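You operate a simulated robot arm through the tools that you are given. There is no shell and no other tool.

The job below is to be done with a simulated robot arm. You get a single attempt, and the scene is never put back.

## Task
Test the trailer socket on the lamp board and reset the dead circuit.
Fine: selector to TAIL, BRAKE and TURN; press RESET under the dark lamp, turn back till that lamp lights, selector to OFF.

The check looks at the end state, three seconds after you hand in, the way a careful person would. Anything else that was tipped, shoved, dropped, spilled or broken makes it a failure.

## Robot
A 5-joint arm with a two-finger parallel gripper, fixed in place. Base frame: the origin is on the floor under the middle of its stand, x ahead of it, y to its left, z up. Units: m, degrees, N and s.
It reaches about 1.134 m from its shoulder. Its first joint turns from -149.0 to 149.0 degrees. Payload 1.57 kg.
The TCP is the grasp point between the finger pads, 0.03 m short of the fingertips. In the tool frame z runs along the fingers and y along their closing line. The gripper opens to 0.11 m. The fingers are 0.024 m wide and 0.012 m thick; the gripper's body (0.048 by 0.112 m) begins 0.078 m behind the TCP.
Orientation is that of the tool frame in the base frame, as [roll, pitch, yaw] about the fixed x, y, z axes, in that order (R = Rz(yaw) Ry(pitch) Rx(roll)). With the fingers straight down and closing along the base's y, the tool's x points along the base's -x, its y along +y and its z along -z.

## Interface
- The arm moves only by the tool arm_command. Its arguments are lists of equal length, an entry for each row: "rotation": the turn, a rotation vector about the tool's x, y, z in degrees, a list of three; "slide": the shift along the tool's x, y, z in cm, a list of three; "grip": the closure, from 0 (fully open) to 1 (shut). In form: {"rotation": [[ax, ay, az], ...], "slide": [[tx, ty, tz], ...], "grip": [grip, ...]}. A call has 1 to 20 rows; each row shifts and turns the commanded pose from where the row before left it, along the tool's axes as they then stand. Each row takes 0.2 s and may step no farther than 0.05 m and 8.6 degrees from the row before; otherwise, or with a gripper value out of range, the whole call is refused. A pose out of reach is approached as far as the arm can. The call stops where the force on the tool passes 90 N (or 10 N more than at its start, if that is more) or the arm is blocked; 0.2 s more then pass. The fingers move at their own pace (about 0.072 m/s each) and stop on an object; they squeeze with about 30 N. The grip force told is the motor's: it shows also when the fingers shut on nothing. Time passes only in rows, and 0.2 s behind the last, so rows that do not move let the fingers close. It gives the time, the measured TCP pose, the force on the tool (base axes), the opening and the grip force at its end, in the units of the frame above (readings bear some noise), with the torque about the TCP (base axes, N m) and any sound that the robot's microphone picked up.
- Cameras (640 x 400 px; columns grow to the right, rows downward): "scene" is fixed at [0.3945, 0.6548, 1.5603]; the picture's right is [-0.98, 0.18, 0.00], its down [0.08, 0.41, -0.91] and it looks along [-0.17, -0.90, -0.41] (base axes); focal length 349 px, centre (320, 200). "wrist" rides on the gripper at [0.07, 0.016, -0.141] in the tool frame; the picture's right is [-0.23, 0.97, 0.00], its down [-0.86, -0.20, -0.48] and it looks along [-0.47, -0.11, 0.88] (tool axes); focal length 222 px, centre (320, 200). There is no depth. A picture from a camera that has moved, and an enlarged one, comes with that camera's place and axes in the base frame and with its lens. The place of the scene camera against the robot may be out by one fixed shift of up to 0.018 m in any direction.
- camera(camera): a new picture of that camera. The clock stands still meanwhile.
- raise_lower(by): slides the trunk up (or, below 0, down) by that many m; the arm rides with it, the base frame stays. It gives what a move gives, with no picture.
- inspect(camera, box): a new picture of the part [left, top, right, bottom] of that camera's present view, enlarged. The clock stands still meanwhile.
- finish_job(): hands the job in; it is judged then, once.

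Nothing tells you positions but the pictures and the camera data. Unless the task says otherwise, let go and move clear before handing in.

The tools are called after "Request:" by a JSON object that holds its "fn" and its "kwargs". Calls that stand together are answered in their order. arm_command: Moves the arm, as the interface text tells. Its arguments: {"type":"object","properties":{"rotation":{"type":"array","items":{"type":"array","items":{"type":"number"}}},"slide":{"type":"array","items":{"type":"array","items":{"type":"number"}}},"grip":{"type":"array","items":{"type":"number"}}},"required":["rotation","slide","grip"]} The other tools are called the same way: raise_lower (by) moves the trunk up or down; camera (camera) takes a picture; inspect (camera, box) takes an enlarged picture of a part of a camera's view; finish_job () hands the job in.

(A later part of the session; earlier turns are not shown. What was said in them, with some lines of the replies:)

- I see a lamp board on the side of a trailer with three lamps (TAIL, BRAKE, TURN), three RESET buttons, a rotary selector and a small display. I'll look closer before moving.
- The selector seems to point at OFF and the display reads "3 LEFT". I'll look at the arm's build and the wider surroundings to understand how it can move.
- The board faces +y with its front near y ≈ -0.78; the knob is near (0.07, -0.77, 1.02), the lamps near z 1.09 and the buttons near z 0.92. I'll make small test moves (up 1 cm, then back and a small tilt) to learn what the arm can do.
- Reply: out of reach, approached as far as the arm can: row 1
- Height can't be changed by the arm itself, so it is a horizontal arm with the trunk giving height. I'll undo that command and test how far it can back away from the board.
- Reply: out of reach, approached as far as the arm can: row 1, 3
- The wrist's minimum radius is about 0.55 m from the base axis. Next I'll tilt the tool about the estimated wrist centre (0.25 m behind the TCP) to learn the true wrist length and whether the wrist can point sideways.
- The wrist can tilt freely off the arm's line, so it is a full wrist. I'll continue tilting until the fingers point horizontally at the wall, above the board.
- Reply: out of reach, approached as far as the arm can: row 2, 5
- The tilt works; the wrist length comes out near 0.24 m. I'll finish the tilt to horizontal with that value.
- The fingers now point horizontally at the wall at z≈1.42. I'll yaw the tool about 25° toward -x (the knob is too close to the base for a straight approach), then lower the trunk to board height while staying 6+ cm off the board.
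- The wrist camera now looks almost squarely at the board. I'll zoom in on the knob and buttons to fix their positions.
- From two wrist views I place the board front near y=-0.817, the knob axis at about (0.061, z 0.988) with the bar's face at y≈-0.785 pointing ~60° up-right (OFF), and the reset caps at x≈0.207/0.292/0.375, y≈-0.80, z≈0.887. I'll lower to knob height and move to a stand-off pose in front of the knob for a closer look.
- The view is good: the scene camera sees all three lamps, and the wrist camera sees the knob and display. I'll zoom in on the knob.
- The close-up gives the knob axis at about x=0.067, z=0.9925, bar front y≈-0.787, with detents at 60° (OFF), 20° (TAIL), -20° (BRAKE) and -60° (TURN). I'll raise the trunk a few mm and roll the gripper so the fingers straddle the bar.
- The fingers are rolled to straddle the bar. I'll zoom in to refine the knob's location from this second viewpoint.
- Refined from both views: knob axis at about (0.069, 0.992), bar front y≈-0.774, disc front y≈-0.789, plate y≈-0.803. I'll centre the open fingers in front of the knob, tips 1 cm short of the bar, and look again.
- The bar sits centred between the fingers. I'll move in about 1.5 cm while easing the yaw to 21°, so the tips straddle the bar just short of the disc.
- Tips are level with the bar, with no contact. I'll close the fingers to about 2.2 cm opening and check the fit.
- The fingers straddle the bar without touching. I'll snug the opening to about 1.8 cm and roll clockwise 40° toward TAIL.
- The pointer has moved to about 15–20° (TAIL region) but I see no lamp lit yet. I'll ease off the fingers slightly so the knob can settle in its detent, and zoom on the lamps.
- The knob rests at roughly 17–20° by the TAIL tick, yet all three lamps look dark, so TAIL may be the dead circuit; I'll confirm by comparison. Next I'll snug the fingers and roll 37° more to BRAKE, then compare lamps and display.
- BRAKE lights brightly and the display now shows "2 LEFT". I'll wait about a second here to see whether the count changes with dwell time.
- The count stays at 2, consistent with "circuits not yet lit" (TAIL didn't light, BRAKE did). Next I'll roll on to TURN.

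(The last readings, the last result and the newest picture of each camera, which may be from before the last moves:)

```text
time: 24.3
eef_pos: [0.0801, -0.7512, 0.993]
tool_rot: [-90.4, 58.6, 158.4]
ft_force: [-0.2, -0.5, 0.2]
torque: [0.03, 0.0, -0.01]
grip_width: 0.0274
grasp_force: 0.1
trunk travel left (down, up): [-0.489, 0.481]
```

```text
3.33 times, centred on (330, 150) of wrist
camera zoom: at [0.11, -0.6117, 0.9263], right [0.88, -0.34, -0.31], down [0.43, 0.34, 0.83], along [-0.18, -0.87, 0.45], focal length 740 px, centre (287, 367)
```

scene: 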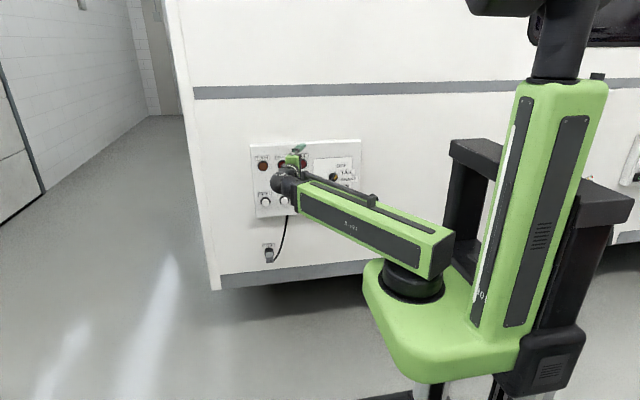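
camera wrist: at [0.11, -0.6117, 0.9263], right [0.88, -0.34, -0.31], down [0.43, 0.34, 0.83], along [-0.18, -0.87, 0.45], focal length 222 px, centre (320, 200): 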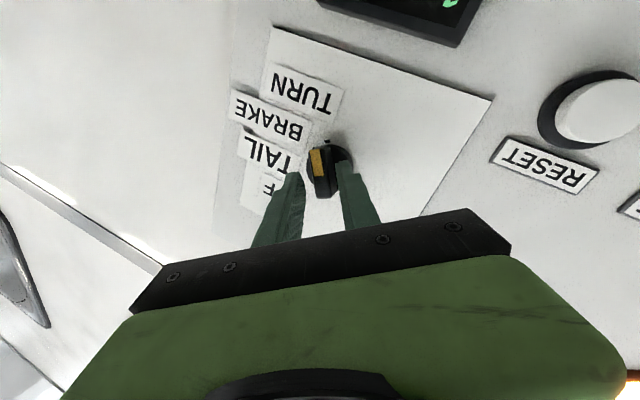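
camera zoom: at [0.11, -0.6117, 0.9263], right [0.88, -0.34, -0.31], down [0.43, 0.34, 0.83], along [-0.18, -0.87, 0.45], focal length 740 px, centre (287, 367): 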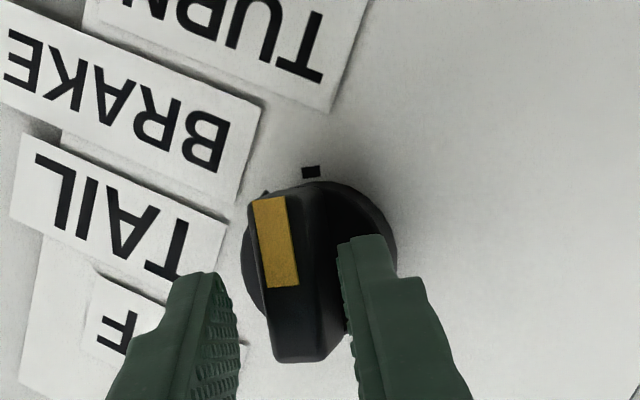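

TURN lights too, so TAIL is the dead circuit; its RESET is the button under it at about (0.207, -0.79, 0.89). I'll open the fingers and back away from the knob by reversing the approach, leaving the selector on TURN.

Request:
{"fn": "arm_command", "kwargs": {"rotation": [[0, 0, 0], [0, 0, 0], [1.79, 1.09, 0], [1.79, 1.09, 0], [0, 0, 0], [0, 0, 0]], "slide": [[0, 0, 0], [0, 0, 0], [0.13, -0.21, -0.7], [0.13, -0.21, -0.7], [0, 0, 0], [0, 0, 0]], "grip": [0.55, 0.55, 0.55, 0.55, 0.55, 0.55]}}

Request:
{"fn": "inspect", "kwargs": {"camera": "scene", "box": [240, 130, 370, 225]}}

Request:
{"fn": "camera", "kwargs": {"camera": "wrist"}}

```text
time: 25.7
eef_pos: [0.0803, -0.7356, 0.9925]
tool_rot: [-90.3, 58.5, 154.3]
ft_force: [0.6, 0.2, -0.1]
torque: [0.0, 0.01, -0.02]
grip_width: 0.0496
grasp_force: 0.2
trunk travel left (down, up): [-0.489, 0.481]
```

```text
4.21 times, centred on (305, 178) of scene
camera zoom: at [0.3945, 0.6548, 1.5603], right [-0.98, 0.18, 0.0], down [0.08, 0.41, -0.91], along [-0.17, -0.9, -0.41], focal length 1469 px, centre (383, 295)
```

zoom: 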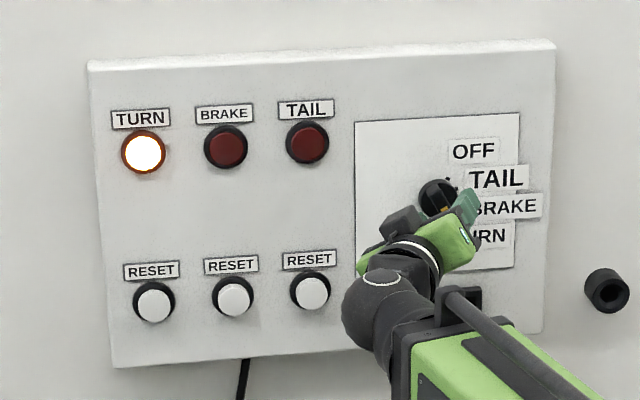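

```text
taken
camera wrist: at [0.1207, -0.5993, 0.9263], right [0.86, -0.41, -0.31], down [0.45, 0.31, 0.83], along [-0.24, -0.86, 0.45], focal length 222 px, centre (320, 200)
```

wrist: 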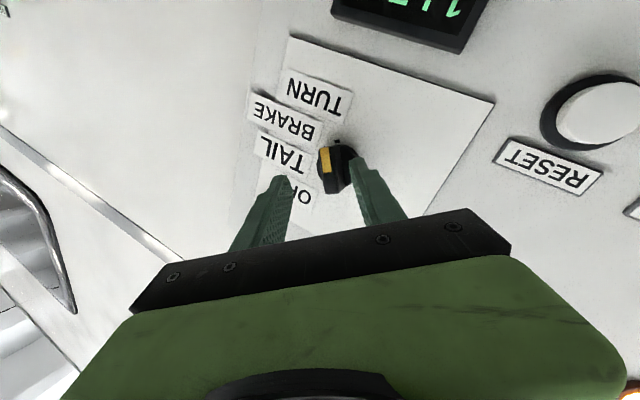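

The display now reads "1 LEFT" and the selector stays on TURN. I'll move the gripper clear toward +x, close the fingers into a poker and roll it level.

Request:
{"fn": "arm_command", "kwargs": {"rotation": [[0, 0, 0], [0, 0, 0], [0, 0, 0], [0, 0, 0], [0, 0, -8.36], [0, 0, -8.36], [0, 0, -8.36], [0, 0, -8.36], [0, 0, -8.36], [0, 0, -8.36], [0, 0, -8.36], [0, 0, 0]], "slide": [[-1.883, 3.073, -1.735], [-1.883, 3.073, -1.735], [-1.883, 3.073, -1.735], [0.453, -0.74, -1.802], [0, 0, 0], [0, 0, 0], [0, 0, 0], [0, 0, 0], [0, 0, 0], [0, 0, 0], [0, 0, 0], [0, 0, 0]], "grip": [0.55, 0.55, 0.55, 0.55, 0.8, 1, 1, 1, 1, 1, 1, 1]}}

Request:
{"fn": "camera", "kwargs": {"camera": "wrist"}}

Request:
{"fn": "camera", "kwargs": {"camera": "scene"}}

```text
time: 28.3
eef_pos: [0.2026, -0.7147, 0.9933]
tool_rot: [-90.3, -0.1, 154.5]
ft_force: [0.0, -0.5, 0.1]
torque: [0.0, -0.01, 0.02]
grip_width: 0.0
grasp_force: 21.3
trunk travel left (down, up): [-0.489, 0.481]
```

```text
taken
camera wrist: at [0.1982, -0.5584, 0.9781], right [0.2, -0.09, -0.97], down [0.98, 0.06, 0.2], along [0.04, -0.99, 0.11], focal length 222 px, centre (320, 200)
```

wrist: 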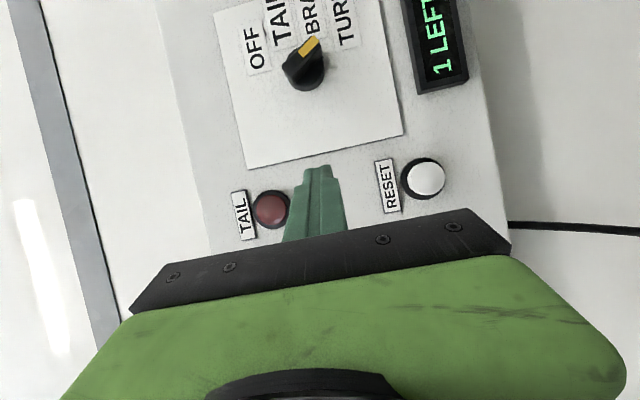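

```text
taken
```

scene: 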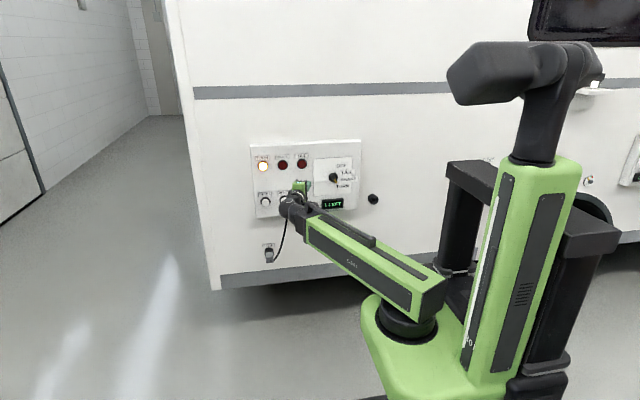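

The board view confirms "1 LEFT" and the pointer on TURN; the TAIL RESET cap is at about (0.208, -0.79, 0.891). I'll lower the closed fingers to that height and square up in front of the cap.

Request:
{"fn": "raise_lower", "kwargs": {"by": -0.102}}

Request:
{"fn": "arm_command", "kwargs": {"rotation": [[0, -6.75, 0], [0, -6.75, 0], [0, 0, 0]], "slide": [[-0.8, 0, 0.78], [-0.8, 0, 0.78], [0, 0, 0]], "grip": [1, 1, 1]}}

Request:
{"fn": "camera", "kwargs": {"camera": "wrist"}}

Request:
{"fn": "inspect", "kwargs": {"camera": "scene", "box": [240, 130, 370, 225]}}

```text
time: 29.7
eef_pos: [0.2009, -0.7146, 0.8917]
tool_rot: [-90.2, 0.1, 154.6]
ft_force: [0.3, -0.2, -0.2]
torque: [0.0, 0.03, 0.0]
grip_width: 0.0
grasp_force: 21.3
trunk travel left (down, up): [-0.387, 0.583]
```

```text
time: 30.5
eef_pos: [0.2104, -0.7365, 0.8908]
tool_rot: [-90.2, 0.0, 168.1]
ft_force: [-0.5, -1.0, -0.2]
torque: [0.01, -0.01, -0.03]
grip_width: 0.0001
grasp_force: 21.2
trunk travel left (down, up): [-0.387, 0.583]
```

```text
taken
camera wrist: at [0.1705, -0.5842, 0.876], right [0.22, -0.04, -0.97], down [0.94, 0.29, 0.2], along [0.27, -0.96, 0.11], focal length 222 px, centre (320, 200)
```

wrist: 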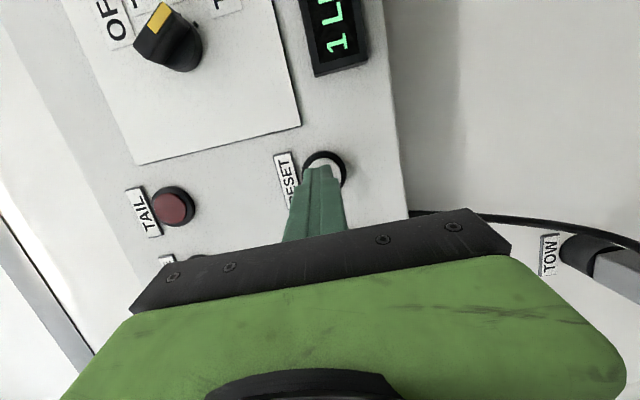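

```text
4.21 times, centred on (305, 178) of scene
camera zoom: at [0.3945, 0.6548, 1.5603], right [-0.98, 0.18, 0.0], down [0.08, 0.41, -0.91], along [-0.17, -0.9, -0.41], focal length 1469 px, centre (383, 295)
```

zoom: 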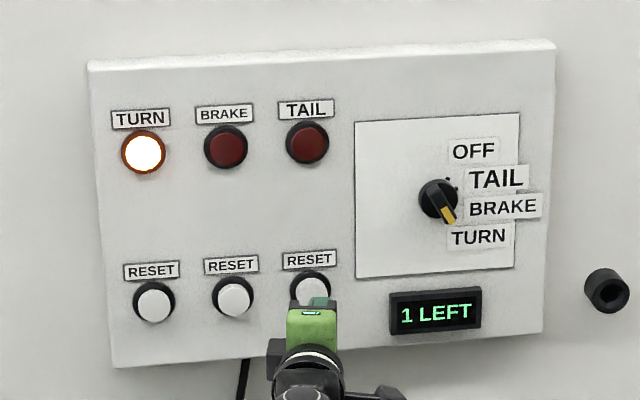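

The poker is in front of the TAIL RESET, and the scene view shows selector on TURN with TURN lit. I'll zoom to check alignment with the cap before pressing.

Request:
{"fn": "inspect", "kwargs": {"camera": "wrist", "box": [270, 130, 390, 220]}}

Request:
{"fn": "inspect", "kwargs": {"camera": "scene", "box": [285, 180, 325, 210]}}

```text
4.44 times, centred on (330, 175) of wrist
camera zoom: at [0.1705, -0.5842, 0.876], right [0.22, -0.04, -0.97], down [0.94, 0.29, 0.2], along [0.27, -0.96, 0.11], focal length 987 px, centre (276, 311)
```

zoom: 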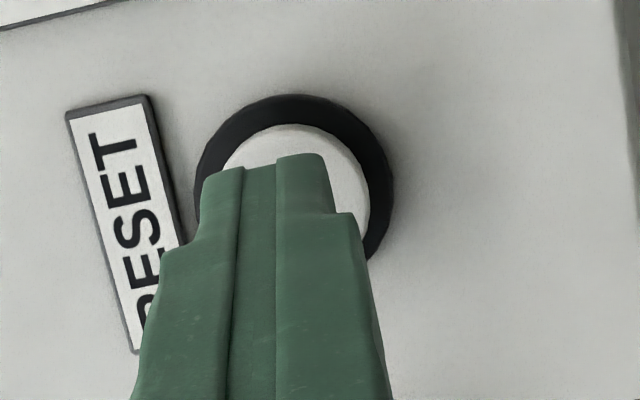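

```text
13.33 times, centred on (305, 195) of scene
camera zoom: at [0.3945, 0.6548, 1.5603], right [-0.98, 0.18, 0.0], down [0.08, 0.41, -0.91], along [-0.17, -0.9, -0.41], focal length 4651 px, centre (520, 267)
```

zoom: 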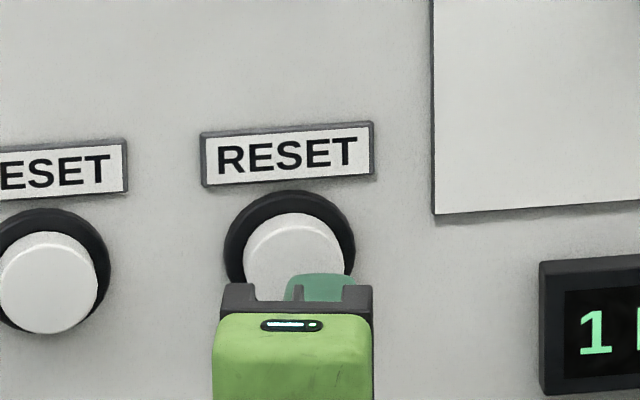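

The tip is aligned with the cap centre (x≈0.205, z≈0.890). I'll advance to just short of the cap, squaring up a bit more, then press in small steps watching force and sound.

Request:
{"fn": "arm_command", "kwargs": {"rotation": [[0, -3, 0], [0, -3, 0], [0, 0, 0]], "slide": [[-0.02, 0, 0.85], [-0.02, 0, 0.85], [0, 0, 0]], "grip": [1, 1, 1]}}

Request:
{"fn": "inspect", "kwargs": {"camera": "wrist", "box": [270, 130, 390, 220]}}

```text
time: 31.3
eef_pos: [0.2073, -0.7531, 0.8916]
tool_rot: [-90.2, 0.1, 174.1]
ft_force: [0.8, -0.1, 0.3]
torque: [0.01, -0.03, 0.0]
grip_width: 0.0
grasp_force: 21.2
trunk travel left (down, up): [-0.387, 0.583]
```

```text
4.44 times, centred on (330, 175) of wrist
camera zoom: at [0.1512, -0.6056, 0.8759], right [0.23, -0.02, -0.97], down [0.9, 0.39, 0.2], along [0.37, -0.92, 0.11], focal length 987 px, centre (276, 311)
```

zoom: 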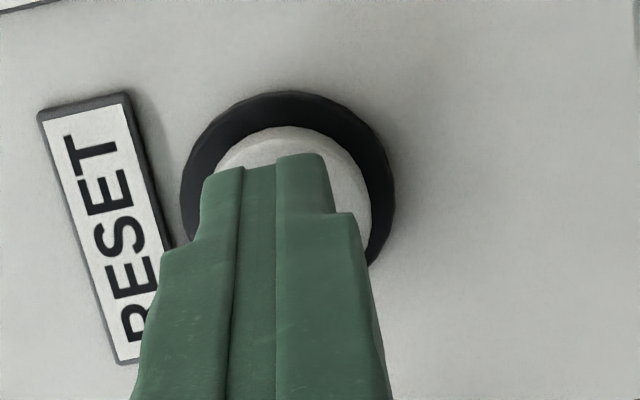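

Still no contact and well centred. I'll press inward in 2 mm steps.

Request:
{"fn": "arm_command", "kwargs": {"rotation": [[0, 0, 0], [0, 0, 0], [0, 0, 0], [0, 0, 0]], "slide": [[0, 0, 0.2], [0, 0, 0.2], [0, 0, 0.2], [0, 0, 0]], "grip": [1, 1, 1, 1]}}

```text
time: 32.3
eef_pos: [0.2078, -0.7581, 0.8903]
tool_rot: [-90.2, 0.2, 174.0]
ft_force: [0.1, 0.6, -0.3]
torque: [0.01, 0.01, 0.0]
grip_width: 0.0
grasp_force: 21.5
trunk travel left (down, up): [-0.387, 0.583]
```

No contact yet (tip ≈ y -0.788). I'll continue in small steps.

Request:
{"fn": "arm_command", "kwargs": {"rotation": [[0, 0, 0], [0, 0, 0], [0, 0, 0]], "slide": [[0, 0, 0.15], [0, 0, 0.15], [0, 0, 0]], "grip": [1, 1, 1]}}

Request:
{"fn": "inspect", "kwargs": {"camera": "wrist", "box": [270, 130, 390, 220]}}

```text
time: 33.1
eef_pos: [0.2056, -0.7622, 0.8907]
tool_rot: [-90.2, 0.1, 174.0]
ft_force: [0.2, 0.7, -0.3]
torque: [-0.05, -0.02, -0.01]
grip_width: 0.0
grasp_force: 21.1
trunk travel left (down, up): [-0.387, 0.583]
```

```text
4.44 times, centred on (330, 175) of wrist
camera zoom: at [0.1508, -0.6146, 0.8758], right [0.23, -0.02, -0.97], down [0.9, 0.39, 0.2], along [0.37, -0.92, 0.11], focal length 987 px, centre (276, 311)
```

zoom: 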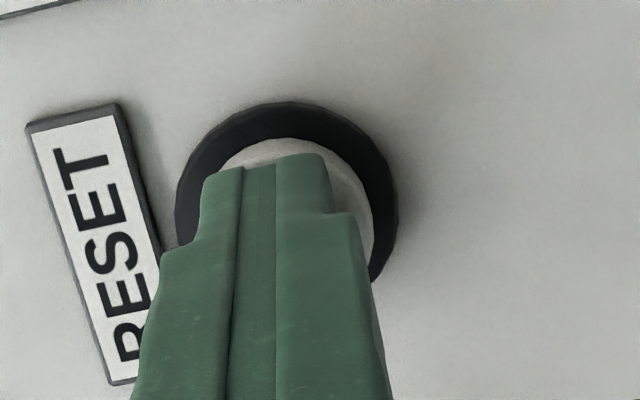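

Still free (tip ≈ y -0.792). I'll go on in 1.5 mm steps, checking the force reading.

Request:
{"fn": "arm_command", "kwargs": {"rotation": [[0, 0, 0], [0, 0, 0], [0, 0, 0]], "slide": [[0, 0, 0.15], [0, 0, 0.15], [0, 0, 0]], "grip": [1, 1, 1]}}

```text
time: 33.9
eef_pos: [0.2066, -0.7648, 0.8913]
tool_rot: [-90.2, -0.1, 173.9]
ft_force: [1.6, 2.1, 0.0]
torque: [0.0, 0.0, 0.06]
grip_width: 0.0
grasp_force: 21.4
trunk travel left (down, up): [-0.387, 0.583]
heard: click
```

A click was heard as the cap gave about 2 N, so the reset has registered. I'll check the board before backing off.

Request:
{"fn": "inspect", "kwargs": {"camera": "scene", "box": [240, 130, 370, 225]}}

Request:
{"fn": "inspect", "kwargs": {"camera": "wrist", "box": [270, 130, 390, 220]}}

```text
4.21 times, centred on (305, 178) of scene
camera zoom: at [0.3945, 0.6548, 1.5603], right [-0.98, 0.18, 0.0], down [0.08, 0.41, -0.91], along [-0.17, -0.9, -0.41], focal length 1469 px, centre (383, 295)
```

zoom: 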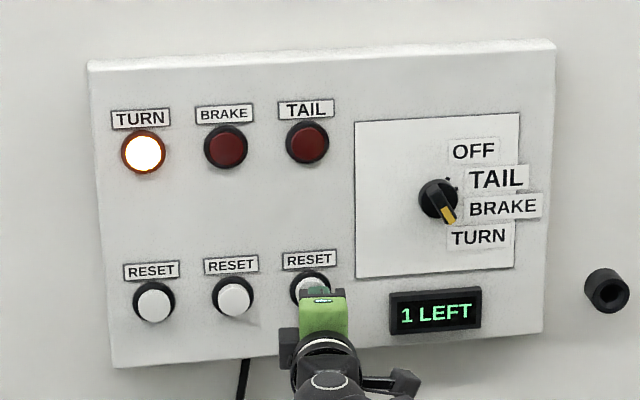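

```text
4.44 times, centred on (330, 175) of wrist
camera zoom: at [0.1505, -0.6174, 0.8759], right [0.23, -0.02, -0.97], down [0.9, 0.39, 0.2], along [0.37, -0.92, 0.11], focal length 987 px, centre (276, 311)
```

zoom: 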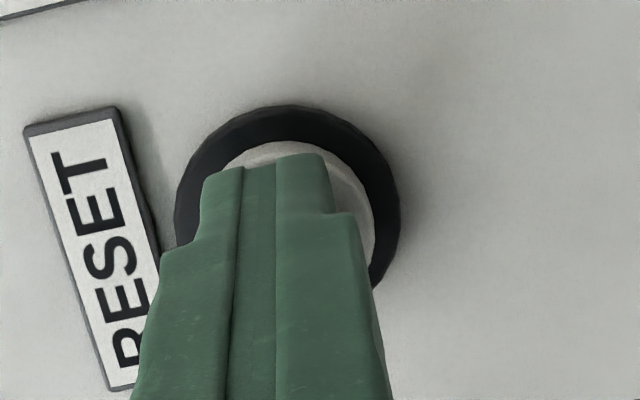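

The click came with TURN still lit and "1 LEFT" showing. I'll back away from the button along the reverse path and raise to knob height again.

Request:
{"fn": "arm_command", "kwargs": {"rotation": [[0, 0, 0], [0, 3, 0], [0, 3, 0], [0, 6.75, 0], [0, 6.75, 0], [0, 0, 0]], "slide": [[0, 0, -1.2], [0.02, 0, -0.85], [0.02, 0, -0.85], [0.8, 0, -0.78], [0.8, 0, -0.78], [0, 0, 0]], "grip": [1, 1, 1, 1, 1, 1]}}

Request:
{"fn": "raise_lower", "kwargs": {"by": 0.1015}}

Request:
{"fn": "inspect", "kwargs": {"camera": "scene", "box": [240, 130, 370, 225]}}

```text
time: 35.3
eef_pos: [0.1984, -0.7179, 0.8916]
tool_rot: [-90.2, 0.0, 154.4]
ft_force: [0.2, 0.0, 0.1]
torque: [-0.02, 0.02, -0.01]
grip_width: 0.0
grasp_force: 21.4
trunk travel left (down, up): [-0.387, 0.583]
```

```text
time: 36.6
eef_pos: [0.1977, -0.7169, 0.9928]
tool_rot: [-90.2, -0.1, 154.4]
ft_force: [-0.9, -0.5, -0.9]
torque: [-0.01, 0.0, -0.01]
grip_width: 0.0
grasp_force: 21.4
trunk travel left (down, up): [-0.488, 0.482]
```

```text
4.21 times, centred on (305, 178) of scene
camera zoom: at [0.3945, 0.6548, 1.5603], right [-0.98, 0.18, 0.0], down [0.08, 0.41, -0.91], along [-0.17, -0.9, -0.41], focal length 1469 px, centre (383, 295)
```

zoom: 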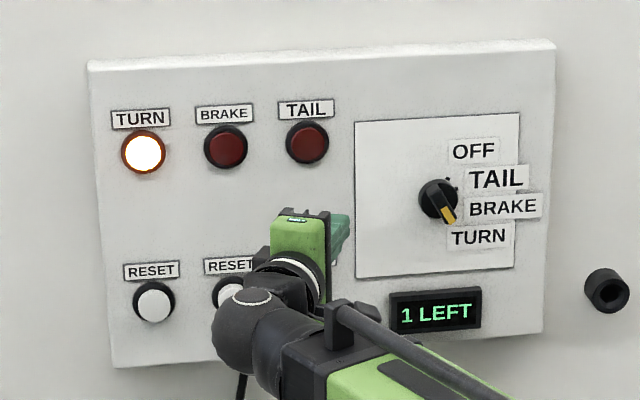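

Everything on the board is as expected. I'll roll the open gripper back to match the bar at TURN and return to the pre-grasp pose in front of the knob.

Request:
{"fn": "arm_command", "kwargs": {"rotation": [[0, 0, 8.36], [0, 0, 8.36], [0, 0, 8.36], [0, 0, 8.36], [0, 0, 8.36], [0, 0, 8.36], [0, 0, 8.36], [0, 0, 0], [0, 0, 0], [0, 0, 0], [0, 0, 0], [0, 0, 0]], "slide": [[0, 0, 0], [0, 0, 0], [0, 0, 0], [0, 0, 0], [0, 0, 0], [0, 0, 0], [0, 0, 0], [-0.43, 0.7, 1.71], [1.836, -2.996, 1.691], [1.836, -2.996, 1.691], [1.836, -2.996, 1.691], [0, 0, 0]], "grip": [0.55, 0.55, 0.55, 0.55, 0.55, 0.55, 0.55, 0.55, 0.55, 0.55, 0.55, 0.55]}}

Request:
{"fn": "inspect", "kwargs": {"camera": "wrist", "box": [230, 100, 410, 250]}}

Request:
{"fn": "inspect", "kwargs": {"camera": "scene", "box": [240, 130, 370, 225]}}

```text
time: 39.2
eef_pos: [0.0797, -0.7361, 0.9924]
tool_rot: [-90.4, 58.6, 154.2]
ft_force: [-0.1, -0.6, -0.5]
torque: [-0.02, 0.03, 0.02]
grip_width: 0.0493
grasp_force: 0.1
trunk travel left (down, up): [-0.488, 0.482]
```

```text
2.67 times, centred on (320, 175) of wrist
camera zoom: at [0.1191, -0.5994, 0.9256], right [0.86, -0.41, -0.31], down [0.45, 0.31, 0.84], along [-0.24, -0.86, 0.45], focal length 592 px, centre (320, 267)
```

zoom: 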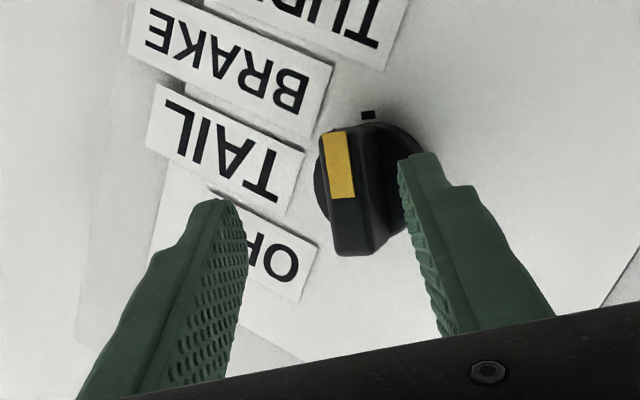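

```text
4.21 times, centred on (305, 178) of scene
camera zoom: at [0.3945, 0.6548, 1.5603], right [-0.98, 0.18, 0.0], down [0.08, 0.41, -0.91], along [-0.17, -0.9, -0.41], focal length 1469 px, centre (383, 295)
```

zoom: 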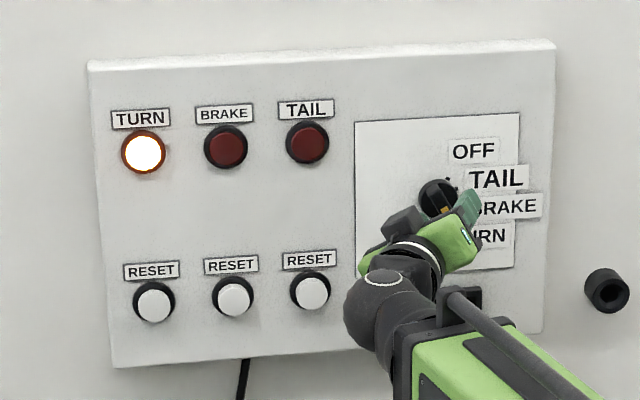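

The pose matches where I left off. I'll move in around the bar again.

Request:
{"fn": "arm_command", "kwargs": {"rotation": [[-1.79, -1.09, 0], [-1.79, -1.09, 0], [0, 0, 0]], "slide": [[-0.13, 0.21, 0.7], [-0.13, 0.21, 0.7], [0, 0, 0]], "grip": [0.55, 0.55, 0.55]}}

Request:
{"fn": "inspect", "kwargs": {"camera": "wrist", "box": [230, 100, 410, 250]}}

```text
time: 40.0
eef_pos: [0.0796, -0.7528, 0.9923]
tool_rot: [-90.5, 58.6, 158.2]
ft_force: [0.4, -0.2, 0.2]
torque: [-0.03, 0.01, -0.01]
grip_width: 0.0495
grasp_force: 0.1
trunk travel left (down, up): [-0.488, 0.482]
```

```text
2.67 times, centred on (320, 175) of wrist
camera zoom: at [0.1091, -0.6122, 0.9256], right [0.89, -0.34, -0.31], down [0.43, 0.34, 0.84], along [-0.18, -0.87, 0.45], focal length 592 px, centre (320, 267)
```

zoom: 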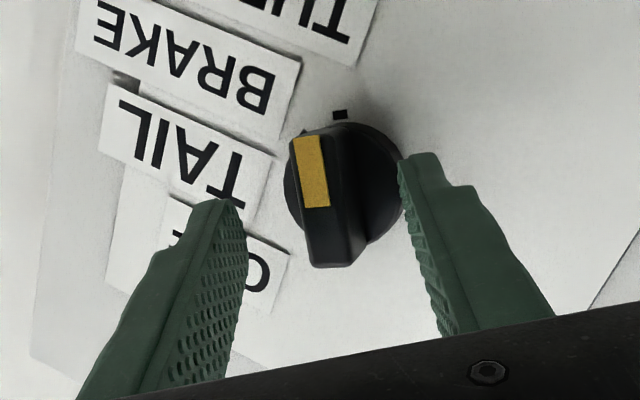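

The bar is between the fingers again. I'll snug up and roll counter-clockwise 40° to BRAKE first.

Request:
{"fn": "arm_command", "kwargs": {"rotation": [[0, 0, 0], [0, 0, 0], [0, 0, -8], [0, 0, -8], [0, 0, -8], [0, 0, -8], [0, 0, -8], [0, 0, 0]], "slide": [[0, 0, 0], [0, 0, 0], [0, 0, 0], [0, 0, 0], [0, 0, 0], [0, 0, 0], [0, 0, 0], [0, 0, 0]], "grip": [0.75, 0.835, 0.835, 0.835, 0.835, 0.835, 0.835, 0.835]}}

Request:
{"fn": "inspect", "kwargs": {"camera": "scene", "box": [240, 130, 370, 225]}}

Request:
{"fn": "camera", "kwargs": {"camera": "wrist"}}

```text
time: 41.8
eef_pos: [0.0803, -0.7522, 0.993]
tool_rot: [-90.3, 18.4, 158.7]
ft_force: [-0.6, -0.1, -0.9]
torque: [0.04, -0.03, -0.01]
grip_width: 0.019
grasp_force: 0.4
trunk travel left (down, up): [-0.488, 0.482]
```

```text
4.21 times, centred on (305, 178) of scene
camera zoom: at [0.3945, 0.6548, 1.5603], right [-0.98, 0.18, 0.0], down [0.08, 0.41, -0.91], along [-0.17, -0.9, -0.41], focal length 1469 px, centre (383, 295)
```

zoom: 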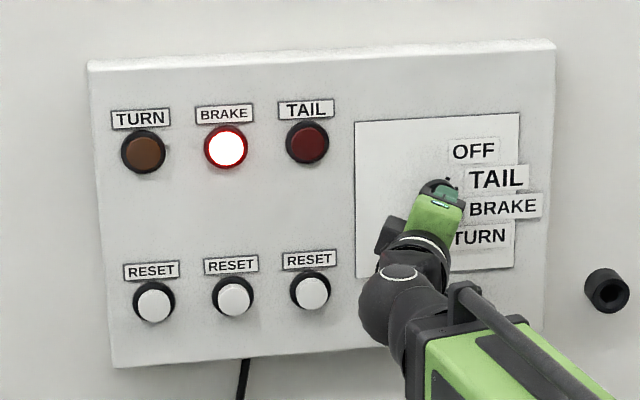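

```text
taken
camera wrist: at [0.0737, -0.5985, 0.956], right [0.49, -0.19, -0.85], down [0.87, 0.17, 0.46], along [0.06, -0.97, 0.25], focal length 222 px, centre (320, 200)
```

wrist: 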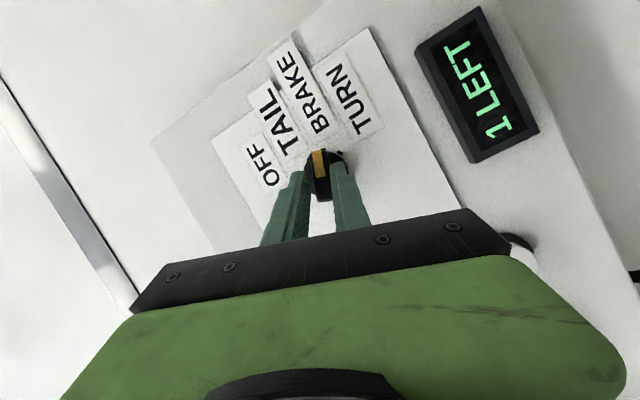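

BRAKE lights again and the count stays at "1 LEFT". I'll continue counter-clockwise another 38° to TAIL.

Request:
{"fn": "arm_command", "kwargs": {"rotation": [[0, 0, -7.6], [0, 0, -7.6], [0, 0, -7.6], [0, 0, -7.6], [0, 0, -7.6], [0, 0, 0], [0, 0, 0]], "slide": [[0, 0, 0], [0, 0, 0], [0, 0, 0], [0, 0, 0], [0, 0, 0], [0, 0, 0], [0, 0, 0]], "grip": [0.835, 0.835, 0.835, 0.835, 0.835, 0.835, 0.835]}}

Request:
{"fn": "inspect", "kwargs": {"camera": "scene", "box": [240, 130, 370, 225]}}

Request:
{"fn": "inspect", "kwargs": {"camera": "wrist", "box": [240, 90, 420, 210]}}

```text
time: 43.4
eef_pos: [0.0795, -0.7508, 0.9928]
tool_rot: [-90.2, -19.4, 158.8]
ft_force: [-0.7, 0.9, -1.1]
torque: [0.04, 0.0, 0.01]
grip_width: 0.0197
grasp_force: 0.3
trunk travel left (down, up): [-0.488, 0.482]
```

```text
4.21 times, centred on (305, 178) of scene
camera zoom: at [0.3945, 0.6548, 1.5603], right [-0.98, 0.18, 0.0], down [0.08, 0.41, -0.91], along [-0.17, -0.9, -0.41], focal length 1469 px, centre (383, 295)
```

zoom: 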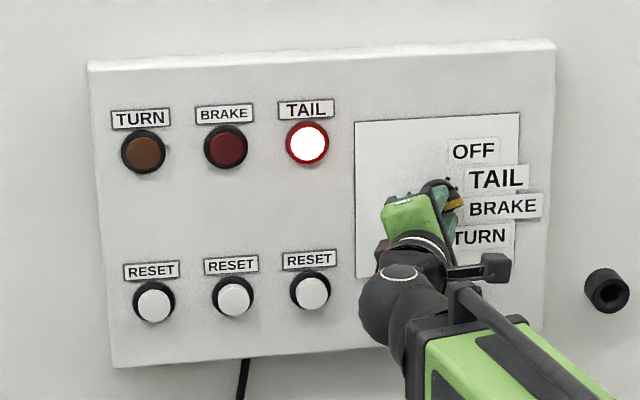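

```text
3.33 times, centred on (330, 150) of wrist
camera zoom: at [0.0641, -0.5944, 1.0016], right [-0.1, 0.04, -0.99], down [0.99, 0.13, -0.1], along [0.12, -0.99, -0.06], focal length 740 px, centre (287, 367)
```

zoom: 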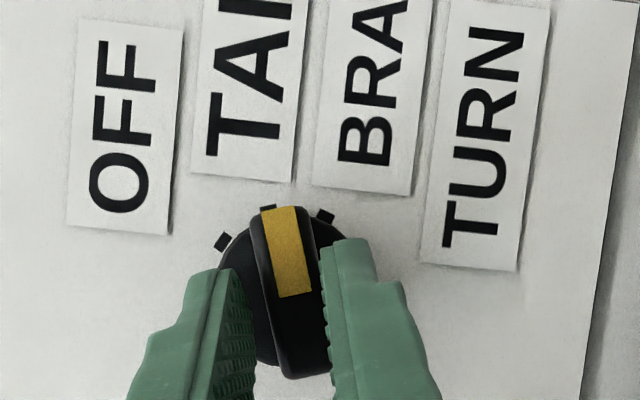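

TAIL now lights, so the dead circuit is reset. I'll dwell a moment, then roll another 39° to OFF.

Request:
{"fn": "arm_command", "kwargs": {"rotation": [[0, 0, 0], [0, 0, 0], [0, 0, 0], [0, 0, 0], [0, 0, -7.8], [0, 0, -7.8], [0, 0, -7.8], [0, 0, -7.8], [0, 0, -7.8], [0, 0, 0], [0, 0, 0]], "slide": [[0, 0, 0], [0, 0, 0], [0, 0, 0], [0, 0, 0], [0, 0, 0], [0, 0, 0], [0, 0, 0], [0, 0, 0], [0, 0, 0], [0, 0, 0], [0, 0, 0]], "grip": [0.835, 0.835, 0.835, 0.835, 0.835, 0.835, 0.835, 0.835, 0.835, 0.835, 0.75]}}

Request:
{"fn": "inspect", "kwargs": {"camera": "scene", "box": [240, 130, 370, 225]}}

Request:
{"fn": "inspect", "kwargs": {"camera": "wrist", "box": [240, 90, 420, 210]}}

Request:
{"fn": "camera", "kwargs": {"camera": "wrist"}}

```text
time: 45.8
eef_pos: [0.0803, -0.752, 0.9926]
tool_rot: [-90.3, -58.5, 159.1]
ft_force: [0.0, 0.2, 0.4]
torque: [-0.01, -0.02, 0.02]
grip_width: 0.0272
grasp_force: 0.1
trunk travel left (down, up): [-0.488, 0.482]
```

```text
4.21 times, centred on (305, 178) of scene
camera zoom: at [0.3945, 0.6548, 1.5603], right [-0.98, 0.18, 0.0], down [0.08, 0.41, -0.91], along [-0.17, -0.9, -0.41], focal length 1469 px, centre (383, 295)
```

zoom: 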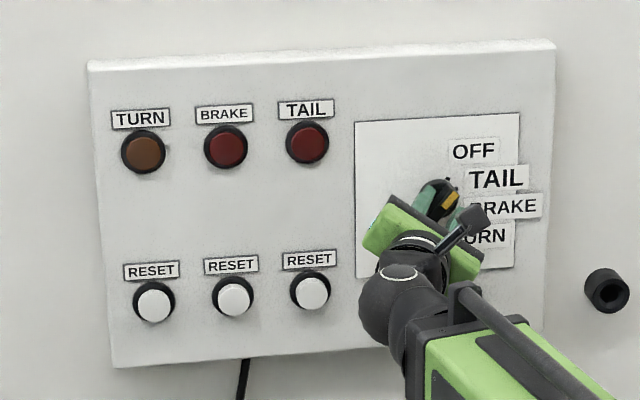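

```text
3.33 times, centred on (330, 150) of wrist
camera zoom: at [0.0835, -0.6024, 1.0447], right [-0.66, 0.26, -0.7], down [0.75, 0.22, -0.62], along [-0.01, -0.94, -0.34], focal length 740 px, centre (287, 367)
```

zoom: 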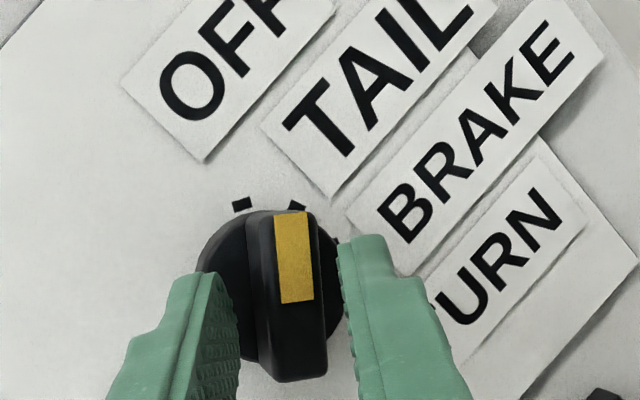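

```text
taken
camera wrist: at [0.0835, -0.6024, 1.0447], right [-0.66, 0.26, -0.7], down [0.75, 0.22, -0.62], along [-0.01, -0.94, -0.34], focal length 222 px, centre (320, 200)
```

wrist: 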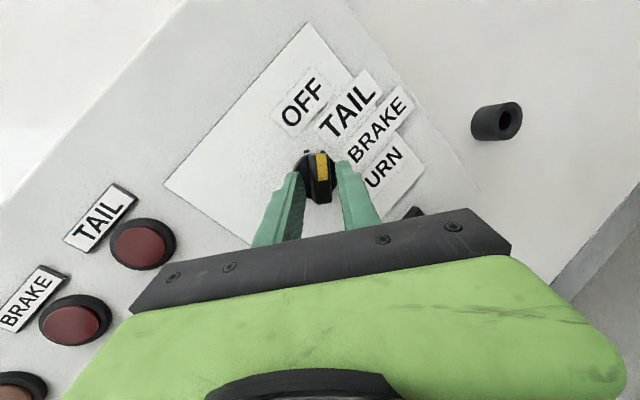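

All lamps are out, but the pointer looks about 10° short of the original OFF angle. I'll snug the fingers and turn a little further counter-clockwise.

Request:
{"fn": "arm_command", "kwargs": {"rotation": [[0, 0, 0], [0, 0, 0], [0, 0, -5], [0, 0, -5], [0, 0, 0], [0, 0, 0]], "slide": [[0, 0, 0], [0, 0, 0], [0, 0, 0], [0, 0, 0], [0, 0, 0], [0, 0, 0]], "grip": [0.835, 0.835, 0.835, 0.835, 0.835, 0.75]}}

Request:
{"fn": "inspect", "kwargs": {"camera": "wrist", "box": [240, 90, 420, 210]}}

Request:
{"fn": "inspect", "kwargs": {"camera": "scene", "box": [300, 150, 365, 215]}}

```text
time: 47.2
eef_pos: [0.0788, -0.7507, 0.9928]
tool_rot: [-90.5, -68.5, 159.2]
ft_force: [0.3, 0.1, 0.0]
torque: [-0.02, 0.01, -0.02]
grip_width: 0.0273
grasp_force: 0.0
trunk travel left (down, up): [-0.488, 0.482]
```

```text
3.33 times, centred on (330, 150) of wrist
camera zoom: at [0.0922, -0.6062, 1.0526], right [-0.77, 0.3, -0.57], down [0.64, 0.27, -0.72], along [-0.06, -0.92, -0.4], focal length 740 px, centre (287, 367)
```

zoom: 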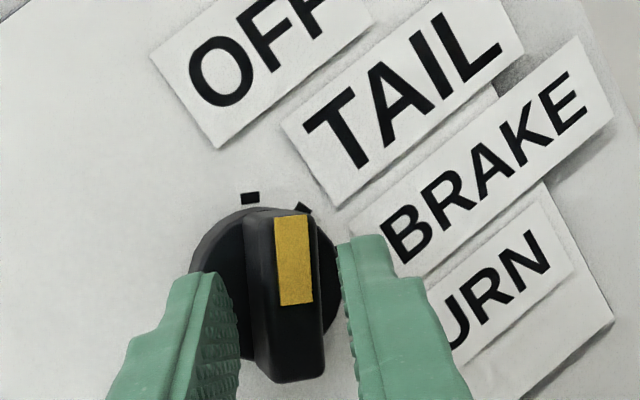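

```text
6.15 times, centred on (332, 182) of scene
camera zoom: at [0.3945, 0.6548, 1.5603], right [-0.98, 0.18, 0.0], down [0.08, 0.41, -0.91], along [-0.17, -0.9, -0.41], focal length 2146 px, centre (243, 308)
```

zoom: 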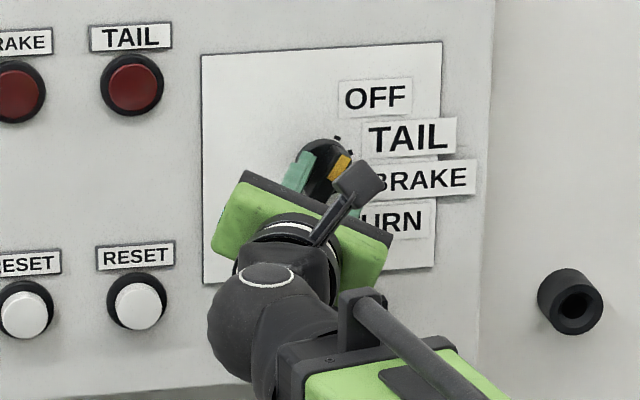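

By measurement the pointer is now within a degree or two of its starting OFF angle. I'll open the fingers, back out, and compare against the original picture.

Request:
{"fn": "arm_command", "kwargs": {"rotation": [[0, 0, 0], [0, 0, 0], [-2.0, 0.79, 0], [-2.0, 0.79, 0], [0, 0, 0]], "slide": [[0, 0, 0], [0, 0, 0], [0.085, 0.22, -0.74], [0.085, 0.22, -0.74], [0, 0, 0]], "grip": [0.55, 0.55, 0.55, 0.55, 0.55]}}

Request:
{"fn": "inspect", "kwargs": {"camera": "wrist", "box": [240, 90, 420, 210]}}

Request:
{"fn": "inspect", "kwargs": {"camera": "scene", "box": [325, 165, 365, 200]}}

```text
time: 48.4
eef_pos: [0.0804, -0.7357, 0.9923]
tool_rot: [-90.5, -68.5, 154.9]
ft_force: [-0.3, -0.3, -0.6]
torque: [-0.02, 0.0, -0.02]
grip_width: 0.0495
grasp_force: 0.1
trunk travel left (down, up): [-0.488, 0.482]
```

```text
3.33 times, centred on (330, 150) of wrist
camera zoom: at [0.1045, -0.5914, 1.0525], right [-0.74, 0.36, -0.57], down [0.66, 0.22, -0.72], along [-0.13, -0.91, -0.4], focal length 740 px, centre (287, 367)
```

zoom: 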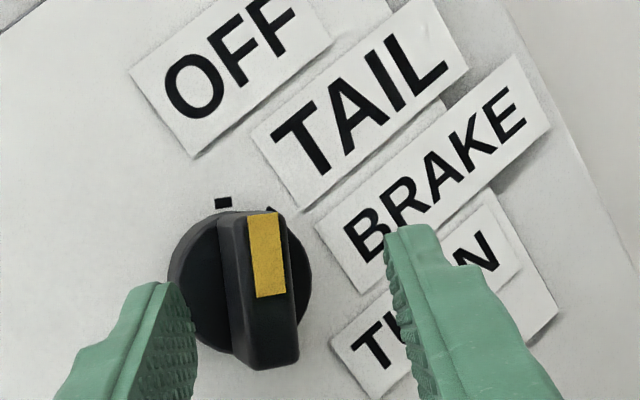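

```text
11.43 times, centred on (345, 182) of scene
camera zoom: at [0.3945, 0.6548, 1.5603], right [-0.98, 0.18, 0.0], down [0.08, 0.41, -0.91], along [-0.17, -0.9, -0.41], focal length 3986 px, centre (34, 400)
```

zoom: 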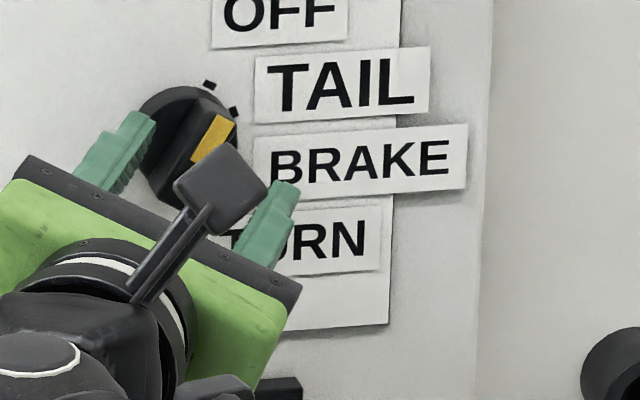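

The pointer looks the same as at the start. I'll move the gripper well clear toward +x and then compare the whole board.

Request:
{"fn": "arm_command", "kwargs": {"rotation": [[0, 0, 0], [0, 0, 0], [0, 0, 0], [0, 0, 0], [0, 0, 0]], "slide": [[-1.328, -3.37, -1.697], [-1.328, -3.37, -1.697], [-1.328, -3.37, -1.697], [0.311, 0.789, -1.811], [0, 0, 0]], "grip": [0.55, 0.55, 0.55, 0.55, 0.55]}}

Request:
{"fn": "inspect", "kwargs": {"camera": "scene", "box": [325, 165, 365, 200]}}

Request:
{"fn": "inspect", "kwargs": {"camera": "scene", "box": [240, 130, 370, 225]}}

Request:
{"fn": "camera", "kwargs": {"camera": "wrist"}}

```text
time: 49.6
eef_pos: [0.2037, -0.7158, 0.9919]
tool_rot: [-90.5, -68.5, 154.9]
ft_force: [0.2, -0.6, -0.4]
torque: [0.0, -0.01, 0.01]
grip_width: 0.0497
grasp_force: 0.0
trunk travel left (down, up): [-0.488, 0.482]
```

```text
11.43 times, centred on (345, 182) of scene
camera zoom: at [0.3945, 0.6548, 1.5603], right [-0.98, 0.18, 0.0], down [0.08, 0.41, -0.91], along [-0.17, -0.9, -0.41], focal length 3986 px, centre (34, 400)
```

zoom: 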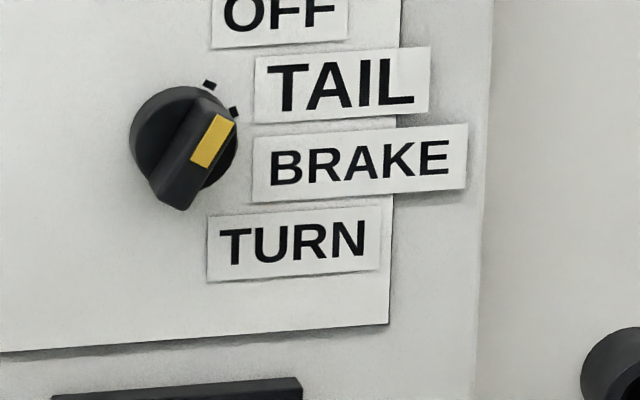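

```text
4.21 times, centred on (305, 178) of scene
camera zoom: at [0.3945, 0.6548, 1.5603], right [-0.98, 0.18, 0.0], down [0.08, 0.41, -0.91], along [-0.17, -0.9, -0.41], focal length 1469 px, centre (383, 295)
```

zoom: 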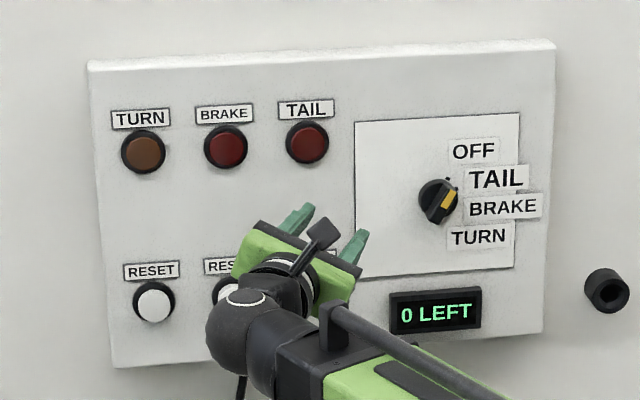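

```text
taken
camera wrist: at [0.2265, -0.5718, 1.0527], right [-0.74, 0.36, -0.57], down [0.66, 0.22, -0.72], along [-0.13, -0.91, -0.4], focal length 222 px, centre (320, 200)
```

wrist: 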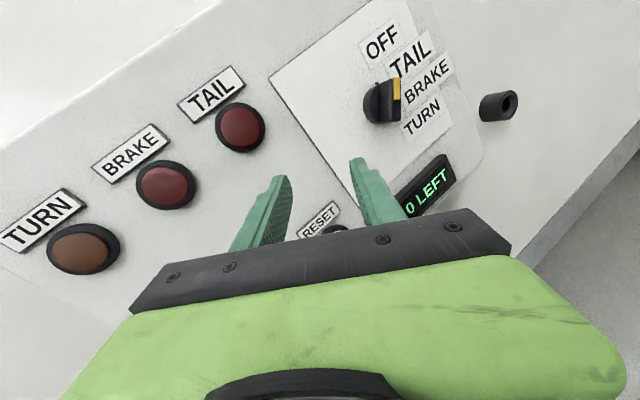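

The display reads "0 LEFT", all lamps are out, and the pointer sits exactly where it began at OFF. I'll back the arm a bit further from the board, check once more, and then hand in.

Request:
{"fn": "arm_command", "kwargs": {"rotation": [[0, 0, 0], [0, 0, 0], [0, 0, 0], [0, 0, 0]], "slide": [[-0.797, -2.02, -3.223], [-0.797, -2.02, -3.223], [-0.797, -2.02, -3.223], [0, 0, 0]], "grip": [0.55, 0.55, 0.55, 0.55]}}

Request:
{"fn": "camera", "kwargs": {"camera": "scene"}}

Request:
{"fn": "inspect", "kwargs": {"camera": "scene", "box": [240, 130, 370, 225]}}

Request:
{"fn": "inspect", "kwargs": {"camera": "wrist", "box": [240, 0, 640, 250]}}

```text
time: 50.6
eef_pos: [0.3013, -0.6592, 0.9917]
tool_rot: [-90.5, -68.5, 154.8]
ft_force: [-1.3, 0.8, 0.3]
torque: [0.0, -0.02, 0.0]
grip_width: 0.0497
grasp_force: 0.1
trunk travel left (down, up): [-0.488, 0.482]
```

```text
taken
```

scene: 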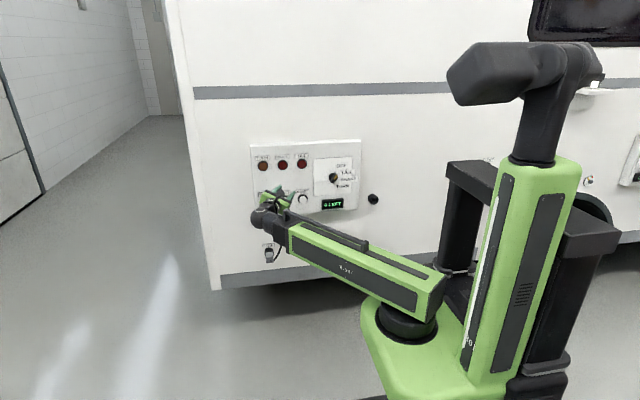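

```text
4.21 times, centred on (305, 178) of scene
camera zoom: at [0.3945, 0.6548, 1.5603], right [-0.98, 0.18, 0.0], down [0.08, 0.41, -0.91], along [-0.17, -0.9, -0.41], focal length 1469 px, centre (383, 295)
```

zoom: 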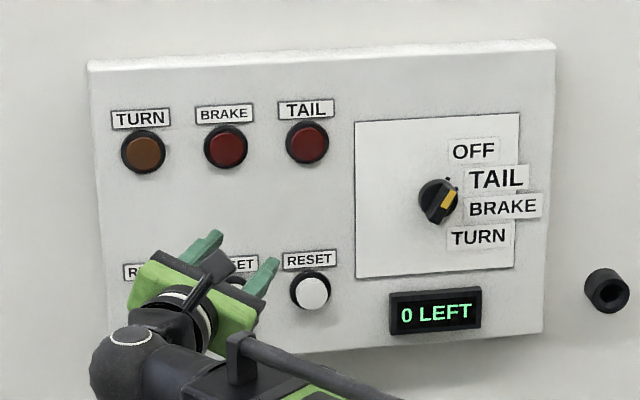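

```text
1.60 times, centred on (440, 125) of wrist
camera zoom: at [0.3255, -0.5143, 1.0526], right [-0.74, 0.36, -0.57], down [0.66, 0.22, -0.72], along [-0.13, -0.91, -0.4], focal length 355 px, centre (128, 320)
```

zoom: 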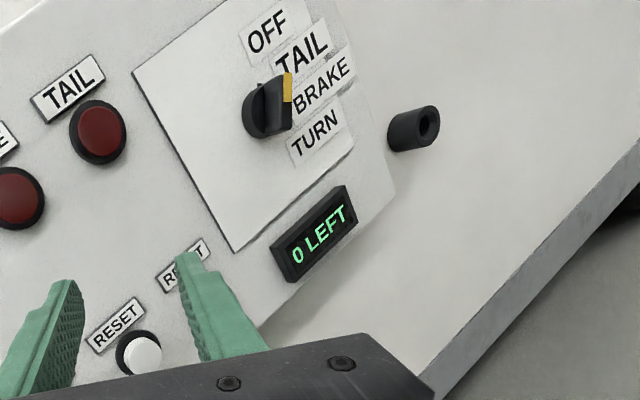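

The board shows "0 LEFT" with all lamps dark, the selector back at OFF and the TAIL RESET sprung out. The gripper is clear and nothing else was touched, so I'm handing in.

Request:
{"fn": "finish_job", "kwargs": {}}

```text
The job is handed in.
```

The trailer socket is tested: TAIL was the dead circuit, and it lights again after its reset.

- **Test:** With the selector on TAIL no lamp came on. BRAKE and TURN both lit.
- **Reset:** I pressed the RESET under the TAIL lamp once, lightly, until it clicked. I then turned the selector back through BRAKE to TAIL, and the TAIL lamp lit.
- **End state:** The selector is back at OFF, all three lamps are out, and the display counted down from "3 LEFT" to "0 LEFT". My first turn to OFF stopped about 10° short, so I turned it a little further; it now looks the same as in the first picture.

The gripper is open and clear of the board, and the arm touched only the selector knob and the TAIL RESET button. The job is handed in; no result of the check has come back.
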